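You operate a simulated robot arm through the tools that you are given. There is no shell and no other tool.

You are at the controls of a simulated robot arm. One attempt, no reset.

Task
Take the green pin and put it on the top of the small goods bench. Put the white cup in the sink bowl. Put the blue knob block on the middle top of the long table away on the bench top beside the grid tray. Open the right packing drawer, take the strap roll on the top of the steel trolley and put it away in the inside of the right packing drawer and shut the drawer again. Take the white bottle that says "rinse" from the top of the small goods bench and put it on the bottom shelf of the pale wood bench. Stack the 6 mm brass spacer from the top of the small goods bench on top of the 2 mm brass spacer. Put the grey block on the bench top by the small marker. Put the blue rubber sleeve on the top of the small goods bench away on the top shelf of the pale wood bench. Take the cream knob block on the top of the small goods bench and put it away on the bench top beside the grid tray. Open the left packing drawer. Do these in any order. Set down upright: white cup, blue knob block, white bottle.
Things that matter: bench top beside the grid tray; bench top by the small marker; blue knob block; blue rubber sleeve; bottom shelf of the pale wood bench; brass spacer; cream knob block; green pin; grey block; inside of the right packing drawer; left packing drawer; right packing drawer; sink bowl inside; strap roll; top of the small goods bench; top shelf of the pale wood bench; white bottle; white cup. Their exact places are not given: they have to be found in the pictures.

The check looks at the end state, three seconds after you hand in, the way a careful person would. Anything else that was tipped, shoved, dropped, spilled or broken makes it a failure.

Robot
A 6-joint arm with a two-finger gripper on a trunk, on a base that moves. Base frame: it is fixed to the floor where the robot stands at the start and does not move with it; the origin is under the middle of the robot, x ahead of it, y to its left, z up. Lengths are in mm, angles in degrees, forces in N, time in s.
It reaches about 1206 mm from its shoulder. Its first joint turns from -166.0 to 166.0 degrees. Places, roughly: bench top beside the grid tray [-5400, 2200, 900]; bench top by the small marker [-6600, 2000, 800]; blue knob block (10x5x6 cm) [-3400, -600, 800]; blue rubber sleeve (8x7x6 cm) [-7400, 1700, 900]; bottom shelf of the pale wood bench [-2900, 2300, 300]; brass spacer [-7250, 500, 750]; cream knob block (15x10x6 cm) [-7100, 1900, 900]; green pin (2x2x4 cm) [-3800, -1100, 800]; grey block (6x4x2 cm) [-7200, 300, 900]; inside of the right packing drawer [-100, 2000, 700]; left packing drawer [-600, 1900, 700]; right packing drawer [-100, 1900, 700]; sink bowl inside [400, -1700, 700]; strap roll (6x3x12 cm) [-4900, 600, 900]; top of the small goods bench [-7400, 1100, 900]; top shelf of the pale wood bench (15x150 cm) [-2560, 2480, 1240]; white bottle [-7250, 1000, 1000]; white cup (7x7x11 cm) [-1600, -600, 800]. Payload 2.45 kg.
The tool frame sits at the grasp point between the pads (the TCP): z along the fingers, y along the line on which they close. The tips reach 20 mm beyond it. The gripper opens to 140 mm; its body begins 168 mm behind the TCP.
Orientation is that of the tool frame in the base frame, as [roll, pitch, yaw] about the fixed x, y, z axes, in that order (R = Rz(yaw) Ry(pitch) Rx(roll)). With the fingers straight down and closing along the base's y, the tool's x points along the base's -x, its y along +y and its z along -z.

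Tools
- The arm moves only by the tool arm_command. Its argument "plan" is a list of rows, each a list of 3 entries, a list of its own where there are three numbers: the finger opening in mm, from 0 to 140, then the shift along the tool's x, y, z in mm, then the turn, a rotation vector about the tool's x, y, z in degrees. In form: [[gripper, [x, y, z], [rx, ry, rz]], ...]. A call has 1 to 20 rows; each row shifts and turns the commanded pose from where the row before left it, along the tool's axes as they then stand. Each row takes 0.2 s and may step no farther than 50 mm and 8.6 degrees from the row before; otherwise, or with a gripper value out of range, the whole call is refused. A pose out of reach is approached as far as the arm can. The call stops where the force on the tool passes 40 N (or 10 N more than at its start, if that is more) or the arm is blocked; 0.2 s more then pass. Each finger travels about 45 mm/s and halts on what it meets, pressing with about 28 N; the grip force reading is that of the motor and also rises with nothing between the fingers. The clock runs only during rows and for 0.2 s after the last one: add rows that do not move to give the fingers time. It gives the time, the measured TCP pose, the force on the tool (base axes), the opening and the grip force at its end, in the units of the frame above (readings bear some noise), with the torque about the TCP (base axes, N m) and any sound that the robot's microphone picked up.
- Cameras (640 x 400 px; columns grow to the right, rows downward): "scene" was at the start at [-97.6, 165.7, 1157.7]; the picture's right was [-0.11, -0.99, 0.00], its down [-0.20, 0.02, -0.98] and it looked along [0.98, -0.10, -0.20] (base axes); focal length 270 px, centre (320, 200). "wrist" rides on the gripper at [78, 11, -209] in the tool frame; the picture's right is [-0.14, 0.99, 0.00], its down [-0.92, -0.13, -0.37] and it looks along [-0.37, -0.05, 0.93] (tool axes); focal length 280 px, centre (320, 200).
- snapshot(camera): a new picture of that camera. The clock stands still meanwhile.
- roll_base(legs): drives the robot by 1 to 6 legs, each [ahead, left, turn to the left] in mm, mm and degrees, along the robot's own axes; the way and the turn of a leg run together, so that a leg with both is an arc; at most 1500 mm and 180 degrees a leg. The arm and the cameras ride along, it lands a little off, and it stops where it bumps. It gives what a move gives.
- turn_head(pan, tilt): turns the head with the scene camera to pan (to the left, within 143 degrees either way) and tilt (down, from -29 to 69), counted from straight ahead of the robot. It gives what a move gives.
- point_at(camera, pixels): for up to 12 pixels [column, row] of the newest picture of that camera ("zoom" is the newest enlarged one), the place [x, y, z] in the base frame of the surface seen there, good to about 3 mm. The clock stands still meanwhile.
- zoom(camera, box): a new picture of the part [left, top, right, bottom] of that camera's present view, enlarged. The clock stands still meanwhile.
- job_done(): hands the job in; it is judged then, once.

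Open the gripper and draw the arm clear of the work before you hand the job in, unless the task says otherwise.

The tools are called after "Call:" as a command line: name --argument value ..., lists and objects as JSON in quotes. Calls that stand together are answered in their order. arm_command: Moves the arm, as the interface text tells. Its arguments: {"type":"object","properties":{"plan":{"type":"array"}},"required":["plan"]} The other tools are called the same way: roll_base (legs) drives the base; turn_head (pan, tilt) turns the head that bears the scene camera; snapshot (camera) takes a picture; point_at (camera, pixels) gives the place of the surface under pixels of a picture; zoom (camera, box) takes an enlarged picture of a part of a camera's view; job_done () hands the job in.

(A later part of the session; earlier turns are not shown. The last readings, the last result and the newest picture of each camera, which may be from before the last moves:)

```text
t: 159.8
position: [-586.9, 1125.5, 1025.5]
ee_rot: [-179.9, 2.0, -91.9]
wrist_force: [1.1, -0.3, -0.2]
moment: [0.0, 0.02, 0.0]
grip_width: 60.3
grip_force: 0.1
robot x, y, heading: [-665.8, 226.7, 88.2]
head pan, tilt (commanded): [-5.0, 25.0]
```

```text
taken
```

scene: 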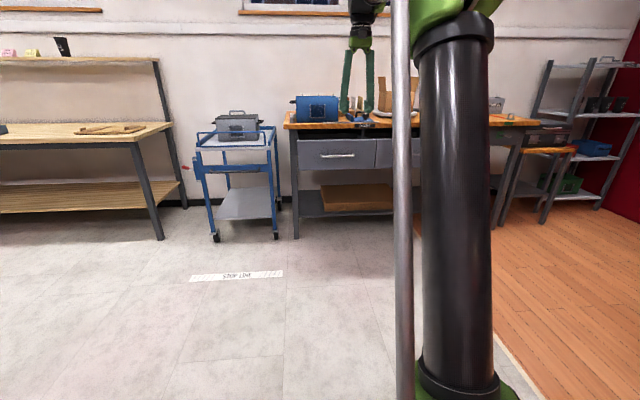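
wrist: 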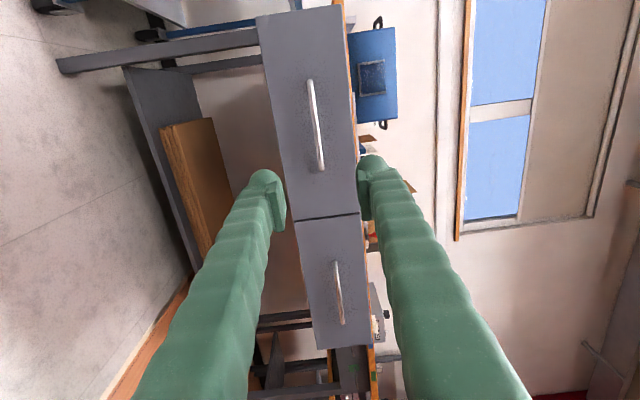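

I correct the 2 degree tilt and retract the arm, then turn to face the long table and strafe west to the blue knob block.

Call:
arm_command --plan '[[60, [0, 0, 0], [0, 2, 0]], [60, [50, 0, 0], [0, 0, 0]], [60, [50, 0, 0], [0, 0, 0]], [60, [50, 0, 0], [0, 0, 0]], [60, [50, 0, 0], [0, 0, 0]], [60, [50, 0, -20], [0, 0, 0]], [60, [0, 0, -20], [0, 0, 0]], [60, [0, 0, 0], [0, 0, 0]]]'

Call:
roll_base --legs '[[0, 0, -178.3], [0, -1400, 0], [0, -1250, 0]]'

Call:
turn_head --pan 0 --tilt 25

Call:
snapshot --camera "scene"

```text
refused: row 6 steps farther than a row can; nothing moved
```

```text
t: 180.0
position: [-3320.8, -871.7, 1025.9]
ee_rot: [-179.9, 2.1, 95.2]
wrist_force: [-0.2, 0.7, 0.9]
moment: [0.0, -0.02, 0.03]
grip_width: 60.0
grip_force: 0.1
robot x, y, heading: [-3352.0, 29.2, -84.8]
head pan, tilt (commanded): [-5.0, 25.0]
```

```text
t: 180.7
position: [-3320.6, -872.8, 1026.3]
ee_rot: [-179.7, 2.0, 95.2]
wrist_force: [-0.5, -0.7, -1.1]
moment: [0.01, -0.01, -0.01]
grip_width: 60.0
grip_force: 0.0
robot x, y, heading: [-3354.4, 25.8, -84.7]
head pan, tilt (commanded): [0.0, 25.0]
```

```text
taken
```

scene: 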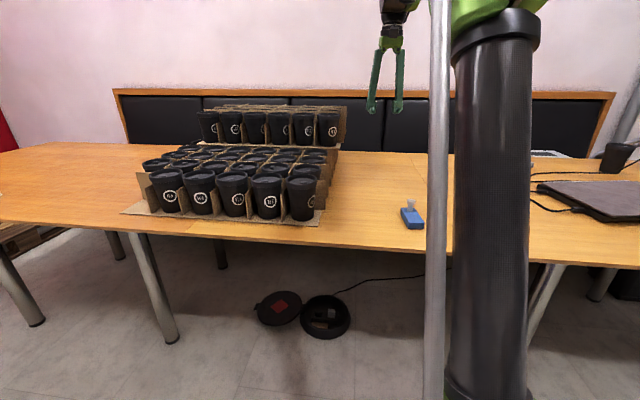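

The retraction row was refused, so the drive went with the arm stretched out over the table; I must check that nothing was touched. I measure the top of the cup stack and zoom in on it.

Call:
point_at --camera "scene" --pixels '[[230, 105], [340, 108], [210, 110], [250, 175], [160, 165], [270, 130], [330, 125], [410, 214], [411, 203]]'

Call:
zoom --camera "scene" --box '[100, 90, 440, 250]'

Call:
snapshot --camera "wrist"

```text
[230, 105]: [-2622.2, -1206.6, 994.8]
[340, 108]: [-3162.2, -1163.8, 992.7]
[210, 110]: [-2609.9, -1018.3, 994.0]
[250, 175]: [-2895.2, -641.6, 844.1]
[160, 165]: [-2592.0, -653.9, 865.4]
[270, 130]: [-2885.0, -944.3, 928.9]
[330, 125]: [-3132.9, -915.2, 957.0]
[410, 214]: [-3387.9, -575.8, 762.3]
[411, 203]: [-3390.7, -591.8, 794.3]
```

```text
1.88 times, centred on (270, 170) of scene
```

zoom: 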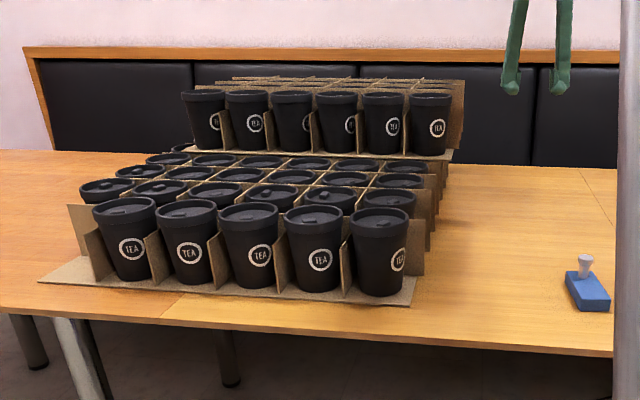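

```text
taken
```

wrist: 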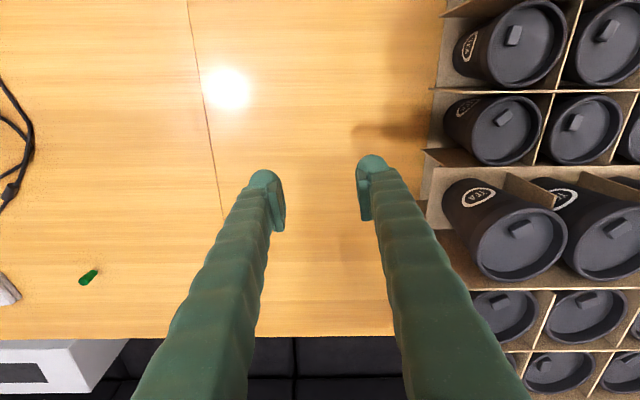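

The cups stand orderly in their grid (top tier z 995, further back than the gripper's path), so nothing was touched; the green pin also shows at (88,277) in the wrist view. I level the hand and bring it back over the blue knob block at about [-3388,-590].

Call:
arm_command --plan '[[60, [0, 0, 0], [0, 2, 0]], [60, [48, -6.8, 0], [0, 0, 0]], [60, [48, -6.8, 0], [0, 0, 0]], [60, [48, -6.8, 0], [0, 0, 0]], [60, [48, -6.8, 0], [0, 0, 0]], [60, [48, -6.8, 0], [0, 0, 0]], [60, [48, -6.8, 0], [0, 0, 0]], [100, [0, 0, 0], [0, 0, 0]], [120, [0, 0, 0], [0, 0, 0]], [120, [0, 0, 0], [0, 0, 0]], [120, [0, 0, 0], [0, 0, 0]]]'

Call:
snapshot --camera "wrist"

```text
t: 183.1
position: [-3389.5, -591.0, 1025.7]
ee_rot: [-179.8, -0.1, 95.2]
wrist_force: [-0.3, -0.1, 0.4]
moment: [-0.02, 0.0, -0.02]
grip_width: 120.0
grip_force: 0.0
robot x, y, heading: [-3353.0, 30.3, -85.0]
head pan, tilt (commanded): [0.0, 25.0]
```

```text
taken
```

wrist: 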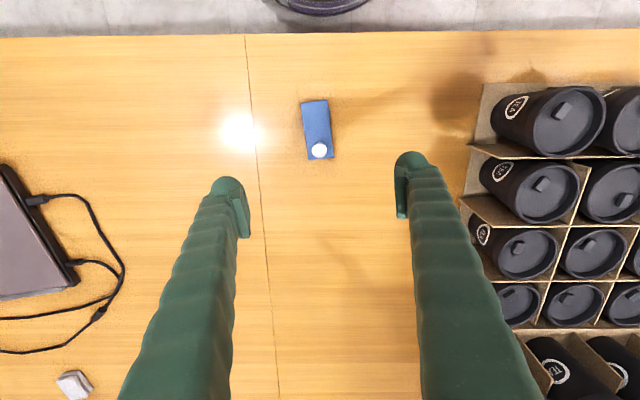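

The block lies with its long side toward me, knob at (319,150). I measure its corners and knob.

Call:
zoom --camera "wrist" --box '[270, 80, 370, 180]'

Call:
point_at --camera "wrist" --pixels '[[304, 104], [325, 101], [331, 155], [311, 158], [316, 125], [319, 150], [295, 130], [345, 130]]'

```text
4.00 times, centred on (320, 130) of wrist
```

zoom: 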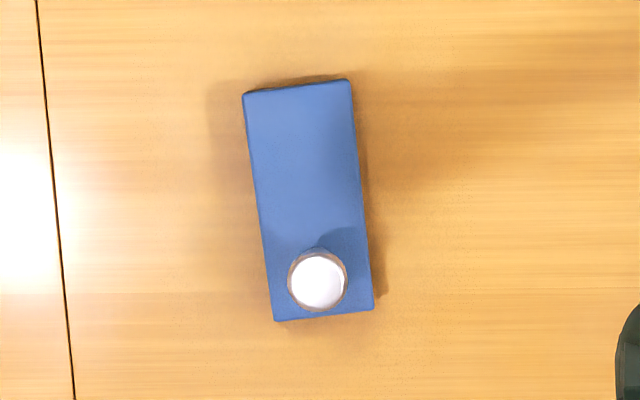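

```text
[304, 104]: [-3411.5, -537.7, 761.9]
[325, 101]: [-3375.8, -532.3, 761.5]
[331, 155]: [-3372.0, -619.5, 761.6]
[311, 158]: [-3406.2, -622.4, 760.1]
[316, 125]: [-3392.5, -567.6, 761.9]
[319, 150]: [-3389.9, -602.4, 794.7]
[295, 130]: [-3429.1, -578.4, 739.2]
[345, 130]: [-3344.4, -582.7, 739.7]
```

Block centre is about [-3391,-579], top of body z 762, table z 739, long axis 3 degrees off. I turn 2.2 degrees, centre over it and descend to z 775 for a check.

Call:
arm_command --plan '[[100, [8, -1, 0], [0, 0, 2.2]], [100, [0, 0, 40], [0, 0, 0]], [100, [0, 0, 45], [0, 0, 0]], [100, [0, 0, 45], [0, 0, 0]], [100, [0, 0, 45], [0, 0, 0]], [100, [0, 0, 40], [0, 0, 0]], [100, [0, 0, 25], [0, 0, 0]], [100, [0, 0, 10], [0, 0, 0]], [100, [0, 0, 0], [0, 0, 0]]]'

Call:
snapshot --camera "wrist"

```text
t: 185.1
position: [-3391.2, -580.5, 775.5]
ee_rot: [-179.8, 0.0, 93.0]
wrist_force: [0.1, 0.2, 0.0]
moment: [0.0, -0.03, 0.02]
grip_width: 99.8
grip_force: 0.0
robot x, y, heading: [-3351.4, 29.9, -84.6]
head pan, tilt (commanded): [0.0, 25.0]
```

```text
taken
```

wrist: 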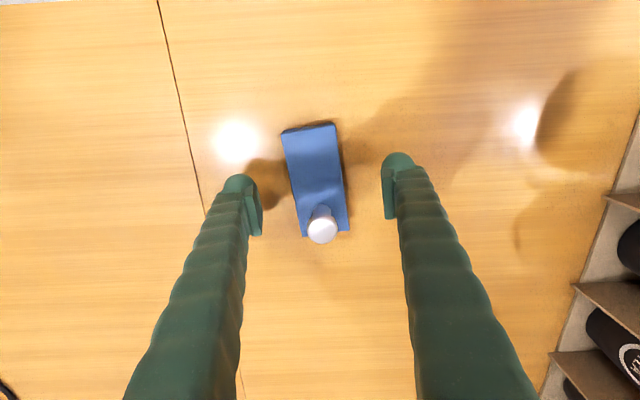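

The block sits between the pads. I go down the last 12 mm to z 763 and close.

Call:
arm_command --plan '[[100, [0, 0, 7], [0, 0, 0]], [100, [0, 0, 5], [0, 0, 0]], [80, [0, 0, 0], [0, 0, 0]], [60, [0, 0, 0], [0, 0, 0]], [40, [0, 0, 0], [0, 0, 0]], [20, [0, 0, 0], [0, 0, 0]], [0, [0, 0, 0], [0, 0, 0]], [0, [0, 0, 0], [0, 0, 0]], [0, [0, 0, 0], [0, 0, 0]]]'

Call:
snapshot --camera "wrist"

```text
t: 187.1
position: [-3391.4, -581.2, 763.8]
ee_rot: [-179.8, 0.1, 93.1]
wrist_force: [-0.6, -0.2, -0.2]
moment: [0.01, -0.01, 0.04]
grip_width: 42.4
grip_force: 28.0
robot x, y, heading: [-3356.5, 25.9, -85.0]
head pan, tilt (commanded): [0.0, 25.0]
```

```text
taken
```

wrist: 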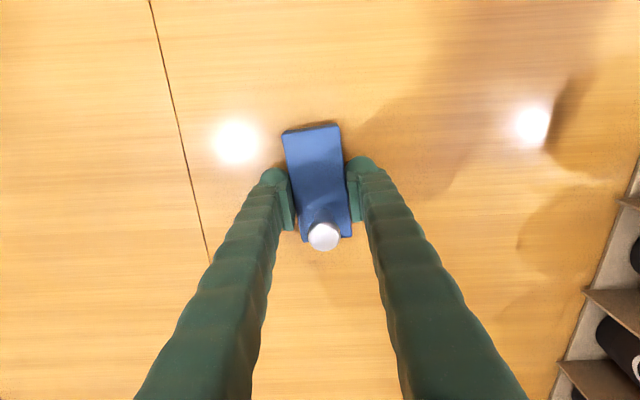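

Gripped at 42.4 mm with 28 N. I lift gently.

Call:
arm_command --plan '[[0, [0, 0, -4], [0, 0, 0]], [0, [0, 0, -8], [0, 0, 0]], [0, [0, 0, -15], [0, 0, 0]], [0, [0, 0, -25], [0, 0, 0]], [0, [0, 0, -30], [0, 0, 0]], [0, [0, 0, -30], [0, 0, 0]], [0, [0, 0, -30], [0, 0, 0]], [0, [0, 0, -30], [0, 0, 0]], [0, [0, 0, -30], [0, 0, 0]], [0, [0, 0, -30], [0, 0, 0]], [0, [0, 0, -30], [0, 0, 0]], [0, [0, 0, -20], [0, 0, 0]], [0, [0, 0, -10], [0, 0, 0]], [0, [0, 0, 0], [0, 0, 0]]]'

Call:
snapshot --camera "wrist"

```text
t: 190.1
position: [-3389.7, -580.6, 1055.6]
ee_rot: [-179.8, 0.0, 93.0]
wrist_force: [0.1, -0.1, -0.4]
moment: [-0.04, -0.01, 0.0]
grip_width: 42.8
grip_force: 27.9
robot x, y, heading: [-3353.9, 28.0, -84.8]
head pan, tilt (commanded): [0.0, 25.0]
```

```text
taken
```

wrist: 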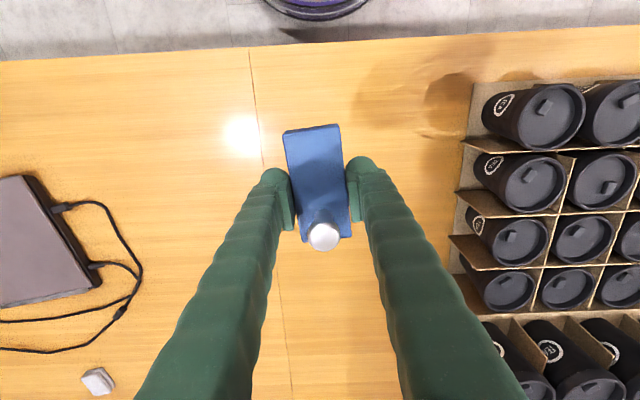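

The block is held. I look west and north-west with the head to see the trolley and the benches on the way.

Call:
turn_head --pan -95 --tilt 15

Call:
snapshot --camera "scene"

Call:
point_at --camera "scene" --pixels '[[320, 250], [200, 250], [440, 250], [320, 200], [150, 200], [500, 200], [560, 180]]'

Call:
turn_head --pan -140 --tilt 15

Call:
snapshot --camera "scene"

```text
t: 191.8
position: [-3390.0, -580.8, 1055.9]
ee_rot: [-179.8, 0.0, 93.1]
wrist_force: [0.0, 0.8, -0.1]
moment: [0.02, 0.02, 0.01]
grip_width: 42.6
grip_force: 27.9
robot x, y, heading: [-3354.2, 28.7, -84.9]
head pan, tilt (commanded): [-95.0, 15.0]
```

```text
taken
```

scene: 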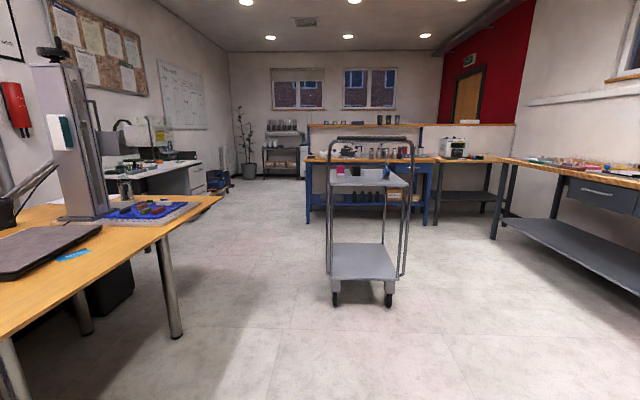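

```text
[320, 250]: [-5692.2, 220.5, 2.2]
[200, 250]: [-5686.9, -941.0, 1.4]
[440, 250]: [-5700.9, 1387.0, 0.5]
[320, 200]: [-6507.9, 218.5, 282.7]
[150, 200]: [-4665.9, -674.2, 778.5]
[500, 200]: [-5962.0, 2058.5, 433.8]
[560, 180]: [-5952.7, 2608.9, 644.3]
```

```text
t: 192.9
position: [-3389.4, -581.6, 1056.0]
ee_rot: [-179.8, 0.0, 93.1]
wrist_force: [-0.2, 1.1, -0.6]
moment: [0.02, -0.01, -0.01]
grip_width: 42.4
grip_force: 27.8
robot x, y, heading: [-3352.6, 30.5, -84.5]
head pan, tilt (commanded): [-140.0, 15.0]
```

```text
taken
```

scene: 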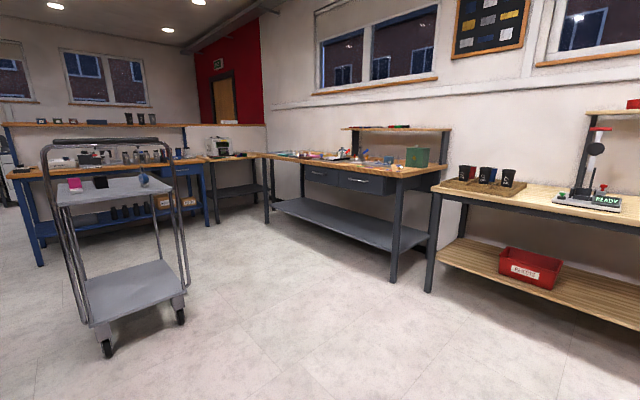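

The bench with two drawers in the middle should be the one with the grid tray; the grey trolley carries small items. I zoom in on both.

Call:
zoom --camera "scene" --box '[240, 110, 460, 230]'

Call:
point_at --camera "zoom" --pixels '[[80, 130], [240, 150], [330, 160], [400, 165], [460, 180], [520, 150], [560, 175], [440, 200], [200, 140], [150, 130]]'

Call:
zoom --camera "scene" --box '[30, 120, 210, 230]'

Call:
point_at --camera "zoom" --pixels '[[160, 230], [250, 225], [400, 215], [300, 240], [60, 60], [560, 560], [130, 310], [500, 240]]'

```text
2.91 times, centred on (350, 170) of scene
```

zoom: 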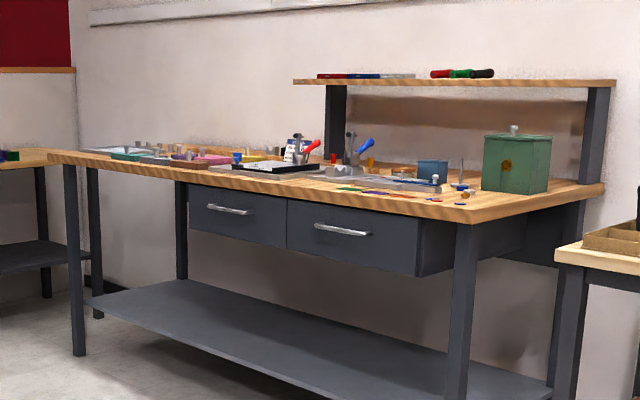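

```text
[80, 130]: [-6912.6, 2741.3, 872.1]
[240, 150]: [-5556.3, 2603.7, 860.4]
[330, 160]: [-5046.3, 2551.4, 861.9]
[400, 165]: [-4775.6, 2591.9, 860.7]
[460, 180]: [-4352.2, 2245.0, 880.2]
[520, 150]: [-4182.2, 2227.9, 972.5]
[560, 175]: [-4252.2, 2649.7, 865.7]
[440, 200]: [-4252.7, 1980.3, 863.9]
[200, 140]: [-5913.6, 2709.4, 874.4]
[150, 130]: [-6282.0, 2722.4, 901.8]
```

```text
3.56 times, centred on (120, 175) of scene
```

zoom: 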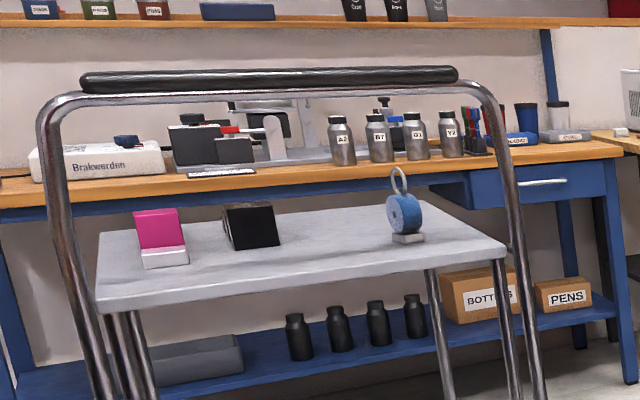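

```text
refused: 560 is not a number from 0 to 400
```

I measure the trolley's extents, so that my path keeps clear of it.

Call:
point_at --camera "scene" --pixels '[[58, 205], [172, 189], [140, 176], [75, 184], [145, 180], [100, 182], [105, 350], [182, 320], [45, 150], [158, 143], [95, 141], [60, 260]]'

Call:
point_at --camera "zoom" --pixels '[[162, 235], [250, 225], [403, 215], [407, 238], [400, 180], [110, 300], [490, 245], [120, 235], [425, 205], [165, 260]]'

```text
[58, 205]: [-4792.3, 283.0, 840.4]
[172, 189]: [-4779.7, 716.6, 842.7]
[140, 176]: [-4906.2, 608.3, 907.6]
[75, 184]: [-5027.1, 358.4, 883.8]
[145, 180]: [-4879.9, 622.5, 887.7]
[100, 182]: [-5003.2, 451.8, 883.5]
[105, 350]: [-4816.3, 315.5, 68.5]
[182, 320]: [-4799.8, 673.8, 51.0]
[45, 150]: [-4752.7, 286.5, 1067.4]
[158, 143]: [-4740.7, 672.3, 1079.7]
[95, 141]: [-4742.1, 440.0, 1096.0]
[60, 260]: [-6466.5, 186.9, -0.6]
```

```text
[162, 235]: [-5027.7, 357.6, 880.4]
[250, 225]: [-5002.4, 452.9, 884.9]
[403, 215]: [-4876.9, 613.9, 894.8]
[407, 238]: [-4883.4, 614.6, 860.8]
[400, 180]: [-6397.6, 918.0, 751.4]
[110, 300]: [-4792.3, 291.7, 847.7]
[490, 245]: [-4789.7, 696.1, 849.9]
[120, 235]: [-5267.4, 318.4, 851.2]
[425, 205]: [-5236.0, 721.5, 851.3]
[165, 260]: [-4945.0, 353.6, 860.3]
```

The trolley spans x -5270 to -4740 and y 280 to 720 with a 1096 mm high handle, so I go around it on the bench side. First back off the table, turn to face +y and advance to about y 1250.

Call:
roll_base --legs '[[-150, 0, 0], [0, 0, 174.8], [1100, 0, 0]]'

Call:
turn_head --pan 40 --tilt 15

Call:
snapshot --camera "scene"

```text
t: 206.7
position: [-3234.7, 1895.6, 1056.4]
ee_rot: [-179.7, 0.0, -93.9]
wrist_force: [-0.7, -0.1, -0.9]
moment: [-0.01, 0.0, 0.04]
grip_width: 42.6
grip_force: 27.7
robot x, y, heading: [-3345.5, 1296.3, 88.4]
head pan, tilt (commanded): [-140.0, 15.0]
```

```text
t: 209.4
position: [-3233.8, 1895.0, 1055.2]
ee_rot: [-179.8, 0.0, -93.9]
wrist_force: [0.0, -0.8, -1.2]
moment: [-0.01, 0.0, 0.0]
grip_width: 42.9
grip_force: 28.1
robot x, y, heading: [-3341.8, 1296.6, 88.3]
head pan, tilt (commanded): [40.0, 15.0]
```

```text
taken
```

scene: 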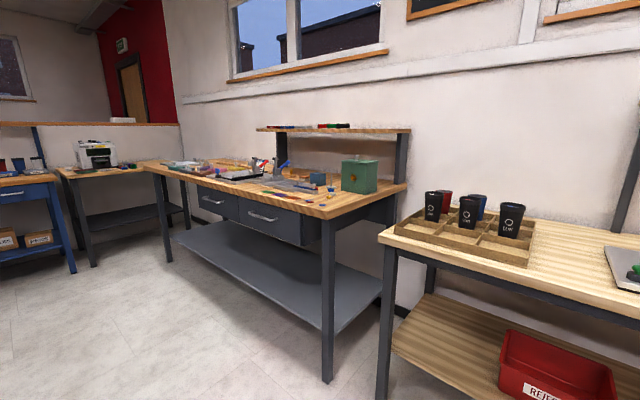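

The bench with the grid tray is further left. I strafe left about 2000 mm while easing back 80 mm.

Call:
roll_base --legs '[[-80, 0, 0], [0, 1450, 0], [0, 550, 0]]'

Call:
turn_head --pan 0 --tilt 20

Call:
snapshot --camera "scene"

Call:
snapshot --camera "wrist"

```text
t: 219.9
position: [-5227.4, 1856.0, 1056.0]
ee_rot: [-179.8, 0.0, -93.5]
wrist_force: [1.0, 0.0, -1.1]
moment: [-0.01, -0.01, 0.0]
grip_width: 42.5
grip_force: 28.2
robot x, y, heading: [-5332.1, 1256.0, 89.1]
head pan, tilt (commanded): [40.0, 15.0]
```

```text
t: 221.0
position: [-5227.1, 1855.7, 1055.9]
ee_rot: [-179.8, -0.1, -93.4]
wrist_force: [0.5, 0.1, -0.6]
moment: [0.01, 0.01, -0.01]
grip_width: 42.7
grip_force: 28.1
robot x, y, heading: [-5332.6, 1252.3, 89.1]
head pan, tilt (commanded): [0.0, 20.0]
```

```text
taken
```

scene: 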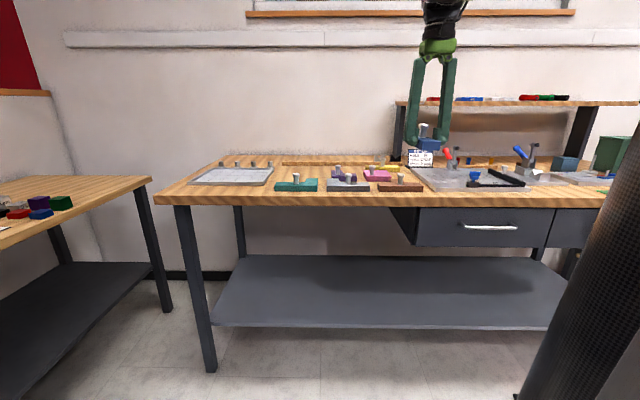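

```text
taken
```

wrist: 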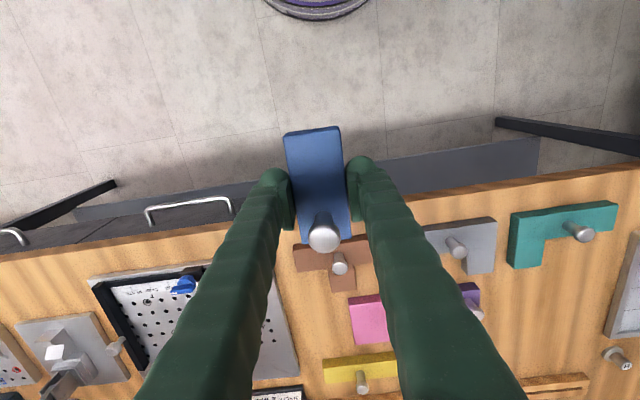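

Knob blocks of other colours stand beside the grey grid tray at left (232,176). I zoom in to find free bench space next to the tray.

Call:
zoom --camera "scene" --box '[160, 130, 440, 220]'

Call:
point_at --camera "scene" --pixels '[[232, 178], [190, 186], [270, 186], [272, 168], [297, 186], [347, 186], [400, 188], [320, 170], [380, 177], [345, 198], [240, 200], [310, 163]]'

Call:
point_at --camera "wrist" --pixels '[[330, 255], [450, 240], [560, 225], [370, 320], [360, 370], [470, 290], [280, 240], [640, 170], [400, 200], [420, 330], [500, 330], [560, 300]]'

```text
2.29 times, centred on (300, 175) of scene
```

zoom: 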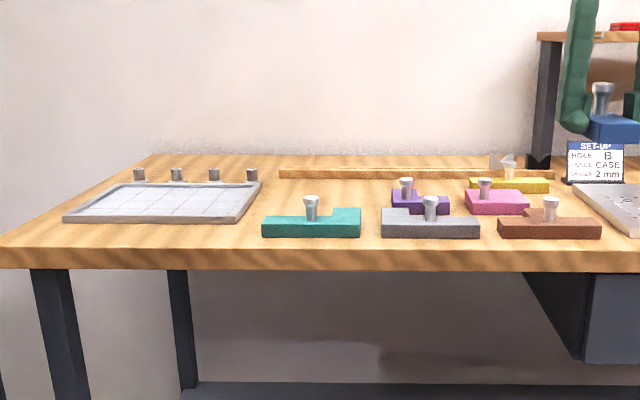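

```text
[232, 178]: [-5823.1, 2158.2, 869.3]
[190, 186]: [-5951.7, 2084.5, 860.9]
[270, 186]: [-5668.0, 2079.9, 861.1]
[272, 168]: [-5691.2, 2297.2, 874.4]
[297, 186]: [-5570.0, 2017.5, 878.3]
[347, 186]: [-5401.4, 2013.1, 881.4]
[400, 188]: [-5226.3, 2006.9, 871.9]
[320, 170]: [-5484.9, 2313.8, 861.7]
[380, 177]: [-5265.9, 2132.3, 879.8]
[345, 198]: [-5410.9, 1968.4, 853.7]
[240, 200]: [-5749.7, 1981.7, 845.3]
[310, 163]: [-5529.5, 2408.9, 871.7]
```

```text
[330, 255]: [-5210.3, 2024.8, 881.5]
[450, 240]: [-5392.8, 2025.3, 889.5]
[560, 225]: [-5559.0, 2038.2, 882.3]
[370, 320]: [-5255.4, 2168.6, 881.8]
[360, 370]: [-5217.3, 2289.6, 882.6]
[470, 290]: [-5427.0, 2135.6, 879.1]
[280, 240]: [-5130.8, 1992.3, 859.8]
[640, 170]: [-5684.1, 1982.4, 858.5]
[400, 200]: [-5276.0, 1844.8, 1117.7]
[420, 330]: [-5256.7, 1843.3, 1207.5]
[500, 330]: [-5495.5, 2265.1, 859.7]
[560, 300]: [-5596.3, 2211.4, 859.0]
```

Free bench space lies around [-5420,2270] and [-5560,2200], between the tray and the other blocks. I drive 200 ahead and 150 left so the hand hangs closer, still high above everything.

Call:
roll_base --legs '[[0, 150, 0], [200, 0, 0]]'

Call:
snapshot --camera "wrist"

```text
t: 223.6
position: [-5373.9, 2058.0, 1056.6]
ee_rot: [-179.9, 0.1, -93.3]
wrist_force: [0.2, 0.1, -1.0]
moment: [0.01, 0.01, 0.01]
grip_width: 42.3
grip_force: 28.0
robot x, y, heading: [-5473.6, 1454.2, 89.1]
head pan, tilt (commanded): [0.0, 20.0]
```

```text
taken
```

wrist: 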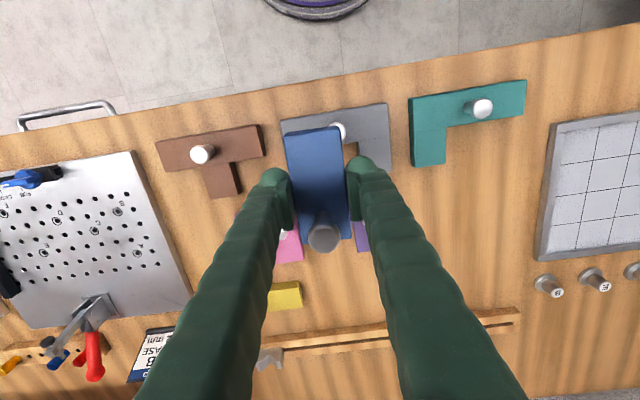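

The free area shows around (450,240), right of the purple block and behind the teal one. I measure points there.

Call:
point_at --camera "wrist" --pixels '[[430, 165], [430, 220], [450, 260], [370, 235], [480, 320], [540, 250], [545, 140], [500, 200], [525, 85], [300, 300], [365, 250]]'

```text
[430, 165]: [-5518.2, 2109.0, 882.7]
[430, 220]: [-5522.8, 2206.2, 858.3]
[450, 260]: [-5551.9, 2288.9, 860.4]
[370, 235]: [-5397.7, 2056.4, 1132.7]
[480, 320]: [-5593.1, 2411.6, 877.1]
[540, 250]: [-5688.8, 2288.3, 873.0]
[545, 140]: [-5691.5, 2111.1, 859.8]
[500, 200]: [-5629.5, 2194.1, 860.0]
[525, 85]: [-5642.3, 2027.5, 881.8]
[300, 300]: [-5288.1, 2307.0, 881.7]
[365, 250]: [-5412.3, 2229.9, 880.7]
```

I will set the blue block at [-5500,2300], leaving room near [-5600,2190] for the cream one. I move over there at height, then look down before lowering.

Call:
arm_command --plan '[[0, [-15, 9, 0], [0, 0, 0]], [0, [-30, 18, 0], [0, 0, 0]], [0, [-39, 23, 0], [0, 0, 0]], [0, [-39, 23, 0], [0, 0, 0]], [0, [-39, 23, 0], [0, 0, 0]], [0, [-39, 23, 0], [0, 0, 0]], [0, [-24, 14, 0], [0, 0, 0]], [0, [-9.3, 6.7, 0], [0, 0, 0]], [0, [0, 0, 0], [0, 0, 0]]]'

Call:
snapshot --camera "wrist"

Call:
snapshot --camera "scene"

```text
t: 225.6
position: [-5497.3, 2301.6, 1055.9]
ee_rot: [-179.8, 0.0, -93.3]
wrist_force: [0.2, 1.2, -0.3]
moment: [0.02, 0.03, 0.01]
grip_width: 42.5
grip_force: 27.9
robot x, y, heading: [-5475.3, 1457.7, 89.1]
head pan, tilt (commanded): [0.0, 20.0]
```

```text
taken
```

wrist: 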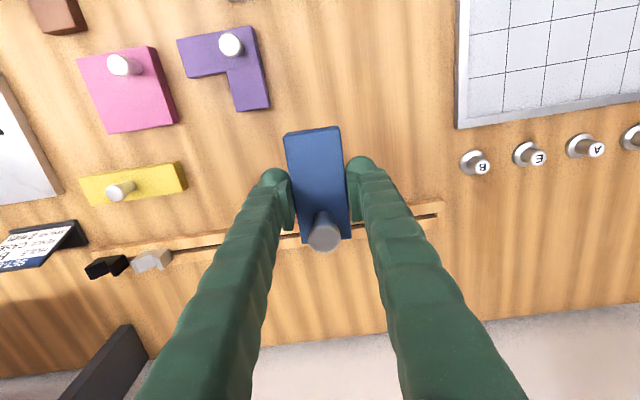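

```text
taken
```

scene: 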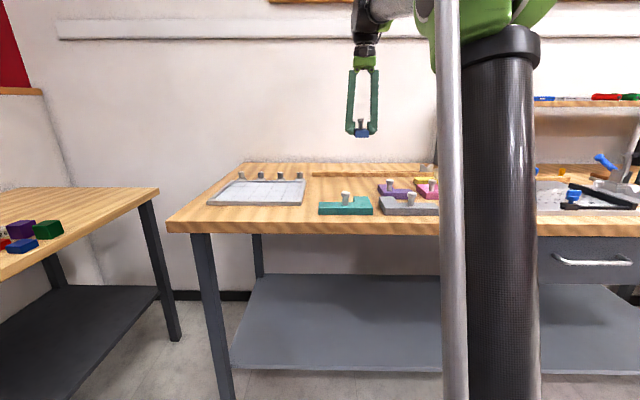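

The landing spot under the hand (about (320,147)) is bare bench. I lower to about z 892, then continue in millimetre steps.

Call:
arm_command --plan '[[0, [0, 0, 10], [0, 0, 0]], [0, [0, 0, 25], [0, 0, 0]], [0, [0, 0, 30], [0, 0, 0]], [0, [0, 0, 30], [0, 0, 0]], [0, [0, 0, 30], [0, 0, 0]], [0, [0, 0, 22], [0, 0, 0]], [0, [0, 0, 12], [0, 0, 0]], [0, [0, 0, 5], [0, 0, 0]], [0, [0, 0, 0], [0, 0, 0]]]'

Call:
snapshot --camera "wrist"

```text
t: 227.6
position: [-5498.6, 2300.3, 891.5]
ee_rot: [-179.8, 0.0, -93.2]
wrist_force: [-0.3, -0.6, -0.2]
moment: [-0.01, 0.02, -0.01]
grip_width: 42.5
grip_force: 27.5
robot x, y, heading: [-5474.1, 1455.9, 89.0]
head pan, tilt (commanded): [0.0, 20.0]
```

```text
taken
```

wrist: 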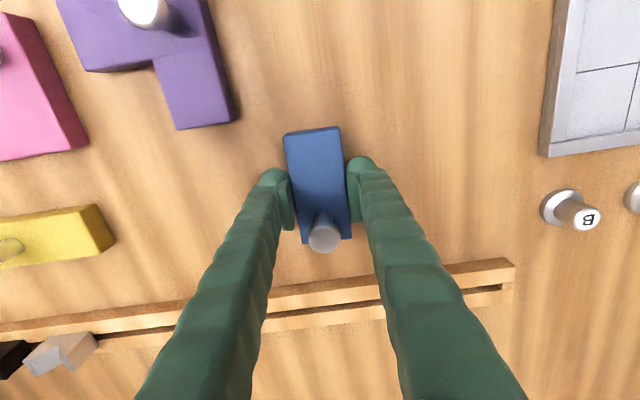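

The block is 7 mm or so above the bench. I lower in 2 mm, then 1 mm rows until contact.

Call:
arm_command --plan '[[0, [0, 0, 2], [0, 0, 0]], [0, [0, 0, 2], [0, 0, 0]], [0, [0, 0, 1], [0, 0, 0]], [0, [0, 0, 0], [0, 0, 0]]]'

Call:
arm_command --plan '[[0, [0, 0, 1], [0, 0, 0]], [0, [0, 0, 1], [0, 0, 0]], [0, [0, 0, 0], [0, 0, 0]]]'

```text
t: 228.6
position: [-5498.3, 2300.8, 886.8]
ee_rot: [-179.8, 0.0, -93.3]
wrist_force: [0.4, -0.1, -0.3]
moment: [0.0, -0.02, 0.03]
grip_width: 43.0
grip_force: 28.0
robot x, y, heading: [-5477.7, 1456.3, 88.8]
head pan, tilt (commanded): [0.0, 20.0]
```

```text
t: 229.3
position: [-5498.9, 2299.8, 883.4]
ee_rot: [-179.7, 0.0, -93.2]
wrist_force: [0.3, 0.3, -0.6]
moment: [-0.03, -0.02, 0.0]
grip_width: 42.6
grip_force: 28.0
robot x, y, heading: [-5473.1, 1457.5, 88.8]
head pan, tilt (commanded): [0.0, 20.0]
```

Call:
arm_command --plan '[[0, [0, 0, 1], [0, 0, 0]], [0, [0, 0, 0.5], [0, 0, 0]], [0, [0, 0, 0], [0, 0, 0]]]'

```text
t: 230.2
position: [-5497.3, 2300.0, 883.1]
ee_rot: [-179.8, 0.1, -93.3]
wrist_force: [0.2, 7.8, 25.0]
moment: [0.13, 0.01, -0.01]
grip_width: 42.5
grip_force: 28.1
robot x, y, heading: [-5475.5, 1456.6, 88.9]
head pan, tilt (commanded): [0.0, 20.0]
```

Contact: +25 N. I ease up 0.7 mm and open the fingers to release.

Call:
arm_command --plan '[[0, [0, 0, -0.7], [0, 0, 0]], [50, [0, 0, 0], [0, 0, 0]], [65, [0, 0, 0], [0, 0, 0]], [85, [0, 0, 0], [0, 0, 0]], [85, [0, 0, 0], [0, 0, 0]], [85, [0, 0, 0], [0, 0, 0]]]'

Call:
arm_command --plan '[[85, [0, 0, -15], [0, 0, 0]], [85, [0, 0, -35], [0, 0, 0]], [85, [0, 0, -40], [0, 0, 0]], [85, [0, 0, -40], [0, 0, 0]], [85, [0, 0, -40], [0, 0, 0]], [85, [0, 0, 0], [0, 0, 0]]]'

Call:
snapshot --camera "wrist"

```text
t: 231.6
position: [-5498.1, 2301.1, 883.8]
ee_rot: [-179.8, -0.1, -93.3]
wrist_force: [-0.6, -0.2, 0.2]
moment: [0.0, 0.01, 0.0]
grip_width: 84.8
grip_force: 0.1
robot x, y, heading: [-5474.8, 1458.3, 89.0]
head pan, tilt (commanded): [0.0, 20.0]
```

```text
t: 232.9
position: [-5497.6, 2300.1, 1055.4]
ee_rot: [-179.9, 0.0, -93.3]
wrist_force: [0.9, -0.1, -0.5]
moment: [0.01, 0.0, -0.01]
grip_width: 84.8
grip_force: 0.0
robot x, y, heading: [-5478.3, 1456.9, 88.9]
head pan, tilt (commanded): [0.0, 20.0]
```

```text
taken
```

wrist: 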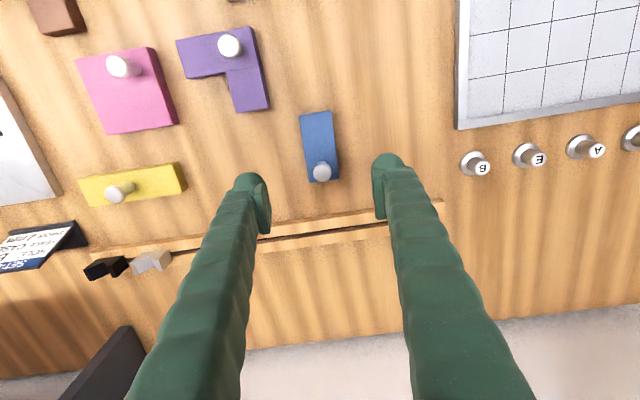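

The blue block stands upright next to the purple one, beside the tray. I retract the arm above the bench and look west to the small goods bench.

Call:
arm_command --plan '[[85, [48, 0, 0], [0, 0, 0]], [85, [48, 0, 0], [0, 0, 0]], [85, [48, 0, 0], [0, 0, 0]], [85, [48, 0, 0], [0, 0, 0]], [85, [48, 0, 0], [0, 0, 0]], [85, [0, 0, 0], [0, 0, 0]]]'

Call:
turn_head --pan 90 --tilt 15

Call:
snapshot --camera "scene"

Call:
turn_head --pan 55 --tilt 20

Call:
snapshot --camera "scene"

```text
t: 234.3
position: [-5511.0, 2060.4, 1055.2]
ee_rot: [-179.9, 0.0, -93.3]
wrist_force: [0.0, -0.5, -0.3]
moment: [-0.02, -0.02, -0.02]
grip_width: 84.9
grip_force: 0.0
robot x, y, heading: [-5477.3, 1456.4, 88.9]
head pan, tilt (commanded): [0.0, 20.0]
```

```text
t: 236.0
position: [-5509.9, 2061.5, 1055.2]
ee_rot: [-179.8, 0.1, -93.3]
wrist_force: [-0.3, 0.4, -0.9]
moment: [-0.02, 0.0, -0.05]
grip_width: 84.8
grip_force: 0.1
robot x, y, heading: [-5476.7, 1456.9, 89.2]
head pan, tilt (commanded): [90.0, 15.0]
```

```text
taken
```

scene: 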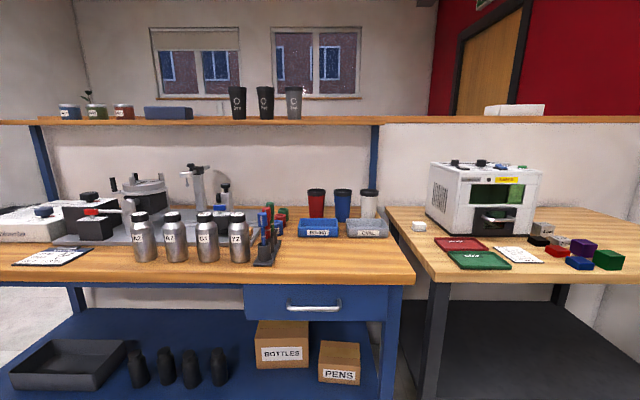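

```text
t: 237.0
position: [-5510.4, 2060.1, 1054.5]
ee_rot: [-179.8, 0.1, -93.3]
wrist_force: [0.7, 0.2, 0.4]
moment: [0.01, 0.02, 0.02]
grip_width: 84.9
grip_force: 0.1
robot x, y, heading: [-5479.7, 1455.7, 88.9]
head pan, tilt (commanded): [55.0, 20.0]
```

```text
taken
```

scene: 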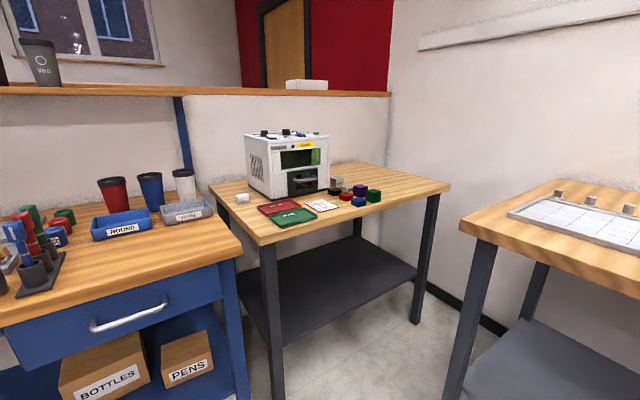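

I need to know which bench is which, so I measure points in this view and then in the pan-90 view.

Call:
point_at --camera "scene" --pixels '[[240, 198], [280, 208], [295, 217], [322, 205], [110, 190], [120, 225], [185, 210], [355, 190], [300, 180], [305, 85], [60, 300], [330, 180]]'

Call:
turn_head --pan 100 --tilt 15

Call:
snapshot --camera "scene"

Call:
point_at --camera "scene" --pixels '[[220, 245], [100, 220], [250, 190], [320, 235], [375, 225], [420, 228], [300, 100], [200, 115], [380, 270], [80, 265], [470, 226], [300, 120]]'

```text
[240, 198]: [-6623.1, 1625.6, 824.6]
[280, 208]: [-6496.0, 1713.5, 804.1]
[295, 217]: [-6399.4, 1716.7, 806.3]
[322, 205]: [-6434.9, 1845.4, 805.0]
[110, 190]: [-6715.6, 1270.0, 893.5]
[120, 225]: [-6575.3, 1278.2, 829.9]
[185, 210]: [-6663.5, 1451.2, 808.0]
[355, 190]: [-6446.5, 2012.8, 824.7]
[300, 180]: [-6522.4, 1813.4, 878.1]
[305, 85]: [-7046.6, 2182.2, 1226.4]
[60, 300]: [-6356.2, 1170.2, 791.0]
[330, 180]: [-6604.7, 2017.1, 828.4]
```

```text
t: 238.1
position: [-5510.3, 2061.1, 1054.4]
ee_rot: [-179.8, 0.1, -93.2]
wrist_force: [0.0, -0.3, 1.1]
moment: [0.0, -0.03, -0.01]
grip_width: 84.9
grip_force: 0.1
robot x, y, heading: [-5475.3, 1455.4, 89.2]
head pan, tilt (commanded): [100.0, 15.0]
```

```text
taken
```

scene: 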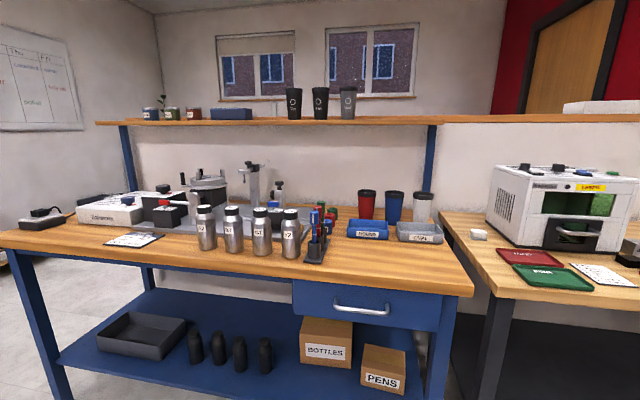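

```text
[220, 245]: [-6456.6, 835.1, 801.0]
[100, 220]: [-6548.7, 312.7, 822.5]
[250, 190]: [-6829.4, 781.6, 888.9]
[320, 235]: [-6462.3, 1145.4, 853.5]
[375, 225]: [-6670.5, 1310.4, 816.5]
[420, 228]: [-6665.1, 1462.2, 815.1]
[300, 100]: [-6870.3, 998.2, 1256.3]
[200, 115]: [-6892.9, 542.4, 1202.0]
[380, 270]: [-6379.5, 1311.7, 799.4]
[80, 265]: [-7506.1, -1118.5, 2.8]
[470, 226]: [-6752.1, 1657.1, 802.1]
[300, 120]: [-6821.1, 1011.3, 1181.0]
```

The blue bench (z 800) is in front of a half wall; the small goods bench at x -7400 must stand behind that wall. I zoom in on the corner bench with the printer to find the small marker.

Call:
turn_head --pan 60 --tilt 20

Call:
zoom --camera "scene" --box '[260, 110, 480, 240]'

```text
t: 239.2
position: [-5509.8, 2060.3, 1053.7]
ee_rot: [-179.8, 0.1, -93.3]
wrist_force: [-0.4, 0.8, 0.0]
moment: [-0.01, -0.01, -0.01]
grip_width: 84.8
grip_force: 0.0
robot x, y, heading: [-5479.8, 1455.4, 89.2]
head pan, tilt (commanded): [60.0, 20.0]
```

```text
2.91 times, centred on (370, 175) of scene
```

zoom: 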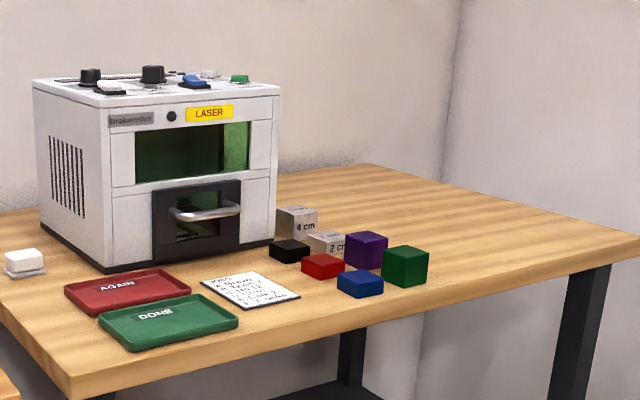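

The printer-like machine is a laser marker with sample blocks beside it at about [-6500,1950], so the grey block goes there. I now drive around the blue bench end: back off, go between trolley and bench toward -y, and look west.

Call:
roll_base --legs '[[-250, 0, 0], [0, 320, 0], [0, 0, -179], [1500, 0, 0]]'

Call:
turn_head --pan -80 --tilt 12

Call:
snapshot --camera "scene"

```text
t: 256.9
position: [-5674.7, -874.5, 1054.3]
ee_rot: [-179.8, 0.1, 89.7]
wrist_force: [0.3, 0.0, 0.4]
moment: [0.01, 0.0, 0.01]
grip_width: 84.8
grip_force: 0.1
robot x, y, heading: [-5739.8, -274.2, -88.2]
head pan, tilt (commanded): [60.0, 20.0]
```

```text
t: 259.2
position: [-5676.4, -873.1, 1055.3]
ee_rot: [-179.8, 0.2, 89.6]
wrist_force: [0.2, 0.7, 0.2]
moment: [-0.01, 0.02, -0.02]
grip_width: 84.9
grip_force: 0.1
robot x, y, heading: [-5742.9, -275.5, -88.2]
head pan, tilt (commanded): [-80.0, 12.0]
```

```text
taken
```

scene: 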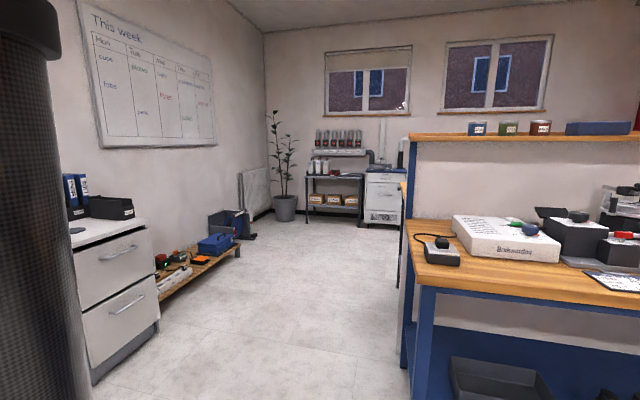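

There is a passage to the west past the bench end at (405,300). I measure floor points and obstacle edges there.

Call:
point_at --camera "scene" --pixels '[[300, 300], [410, 380], [398, 300], [155, 320], [240, 250], [330, 240], [390, 190], [408, 137], [372, 160], [415, 250], [380, 230], [345, 185]]'

```text
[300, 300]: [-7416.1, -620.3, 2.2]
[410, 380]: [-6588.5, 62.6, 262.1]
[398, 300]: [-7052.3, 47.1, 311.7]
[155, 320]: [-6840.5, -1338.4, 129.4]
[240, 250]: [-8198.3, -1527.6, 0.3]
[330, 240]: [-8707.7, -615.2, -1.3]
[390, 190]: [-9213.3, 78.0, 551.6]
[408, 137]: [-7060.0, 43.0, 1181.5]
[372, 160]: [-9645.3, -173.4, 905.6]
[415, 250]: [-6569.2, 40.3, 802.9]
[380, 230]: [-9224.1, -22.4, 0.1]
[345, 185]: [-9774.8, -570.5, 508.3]
```

The passage is free between y -1300 and 40. I turn west, shift to y about -600 and drive to x about -7250, then look at the far side.

Call:
roll_base --legs '[[0, 0, -90], [0, 350, 0], [1500, 0, 0]]'

Call:
turn_head --pan -60 --tilt 15

Call:
snapshot --camera "scene"

Call:
turn_head --pan -100 --tilt 15

Call:
snapshot --camera "scene"

```text
t: 272.2
position: [-7802.9, -747.0, 1055.0]
ee_rot: [-179.8, 0.1, -0.8]
wrist_force: [0.8, 0.6, 0.1]
moment: [-0.03, 0.01, -0.02]
grip_width: 85.0
grip_force: 0.0
robot x, y, heading: [-7197.5, -685.2, -178.5]
head pan, tilt (commanded): [-80.0, 12.0]
```

```text
t: 273.0
position: [-7803.5, -746.8, 1055.5]
ee_rot: [-179.8, 0.1, -0.9]
wrist_force: [0.4, 0.0, -0.4]
moment: [-0.01, 0.06, 0.01]
grip_width: 85.3
grip_force: 0.0
robot x, y, heading: [-7202.7, -687.7, -178.4]
head pan, tilt (commanded): [-60.0, 15.0]
```

```text
taken
```

scene: 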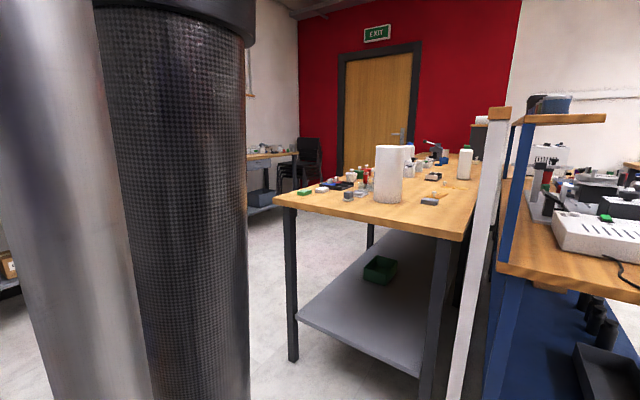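

```text
t: 274.1
position: [-7803.6, -746.6, 1054.4]
ee_rot: [-179.8, 0.1, -0.8]
wrist_force: [0.2, -0.2, 1.0]
moment: [0.04, -0.02, -0.01]
grip_width: 85.0
grip_force: 0.0
robot x, y, heading: [-7202.2, -684.0, -178.6]
head pan, tilt (commanded): [-100.0, 15.0]
```

```text
taken
```

scene: 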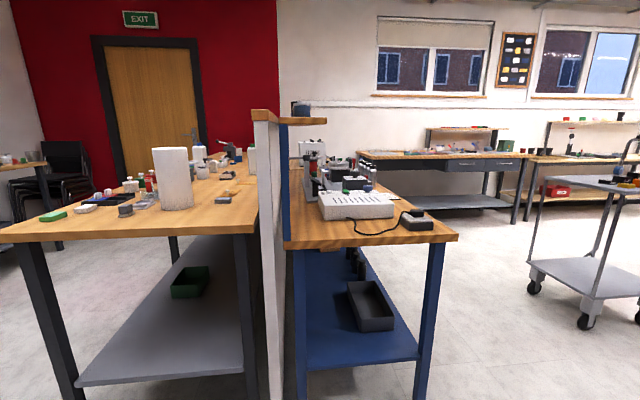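

The small goods bench runs along the west side of the half wall. I measure its corners and the floor in front of it.

Call:
point_at --camera "scene" --pixels '[[10, 232], [235, 228], [170, 175], [52, 215], [125, 208], [222, 200], [20, 300], [70, 390], [10, 165], [150, 195], [258, 115], [198, 155]]'

Call:
zoom --camera "scene" --box '[0, 120, 260, 260]'

```text
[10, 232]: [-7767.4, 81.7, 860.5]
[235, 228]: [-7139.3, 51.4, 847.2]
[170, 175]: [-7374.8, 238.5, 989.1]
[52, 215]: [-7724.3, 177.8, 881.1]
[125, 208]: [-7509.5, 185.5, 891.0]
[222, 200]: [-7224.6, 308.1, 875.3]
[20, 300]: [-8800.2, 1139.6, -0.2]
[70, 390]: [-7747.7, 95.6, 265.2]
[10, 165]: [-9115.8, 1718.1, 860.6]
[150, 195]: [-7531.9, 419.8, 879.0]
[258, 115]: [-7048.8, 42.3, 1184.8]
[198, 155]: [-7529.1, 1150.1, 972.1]
```

```text
2.46 times, centred on (130, 190) of scene
```

zoom: 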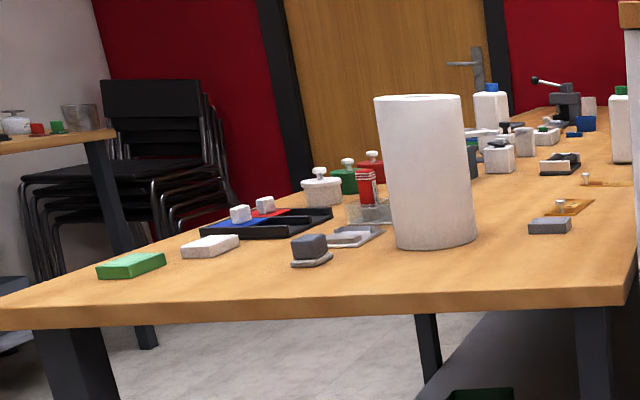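

The bench top (z about 865) spans x -7770 to -7100 from y 60 onward; the grey block seems to be at about [-7224,308]. I turn to face +y, strafe west into the aisle, drive up and turn to face the bench.

Call:
roll_base --legs '[[0, 0, -91.5], [0, 1150, 0], [950, 0, 0]]'

Call:
turn_head --pan -30 --tilt 15

Call:
snapshot --camera "scene"

Call:
turn_head --pan 60 --tilt 15

Call:
snapshot --camera "scene"

```text
t: 288.4
position: [-8346.5, 886.5, 1055.2]
ee_rot: [-179.9, 0.1, -94.0]
wrist_force: [0.4, 0.2, 0.0]
moment: [-0.02, -0.04, -0.02]
grip_width: 85.3
grip_force: 0.2
robot x, y, heading: [-8321.2, 285.8, 88.1]
head pan, tilt (commanded): [-100.0, 15.0]
```

```text
t: 289.8
position: [-8346.6, 886.6, 1053.3]
ee_rot: [-179.7, 0.0, -93.9]
wrist_force: [0.5, -0.3, 0.2]
moment: [-0.01, -0.02, 0.0]
grip_width: 85.0
grip_force: 0.0
robot x, y, heading: [-8317.3, 281.0, 88.4]
head pan, tilt (commanded): [-30.0, 15.0]
```

```text
taken
```

scene: 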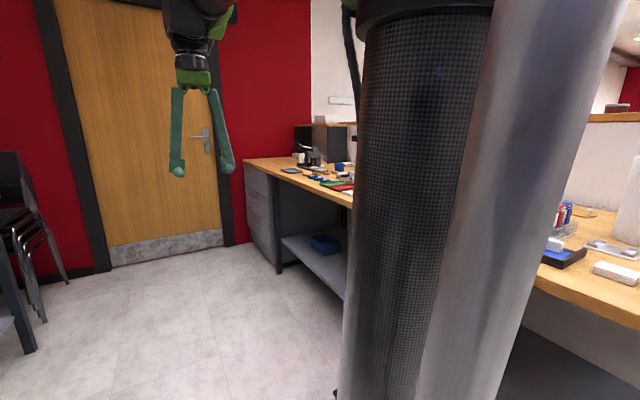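

```text
t: 291.4
position: [-8348.0, 887.1, 1054.7]
ee_rot: [-179.8, 0.1, -94.1]
wrist_force: [-0.1, 0.4, 0.6]
moment: [-0.02, -0.01, 0.01]
grip_width: 85.1
grip_force: 0.0
robot x, y, heading: [-8319.9, 284.9, 88.0]
head pan, tilt (commanded): [60.0, 15.0]
```

```text
taken
```

scene: 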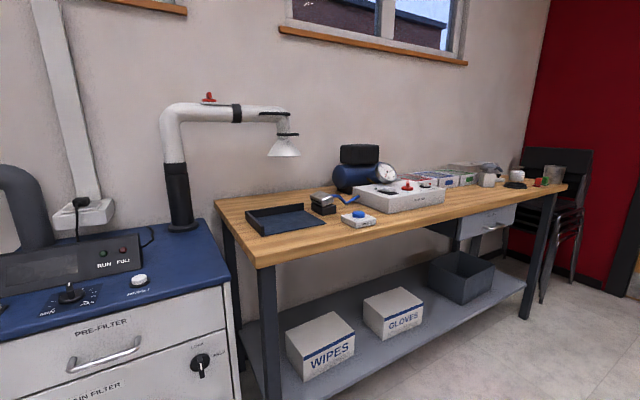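

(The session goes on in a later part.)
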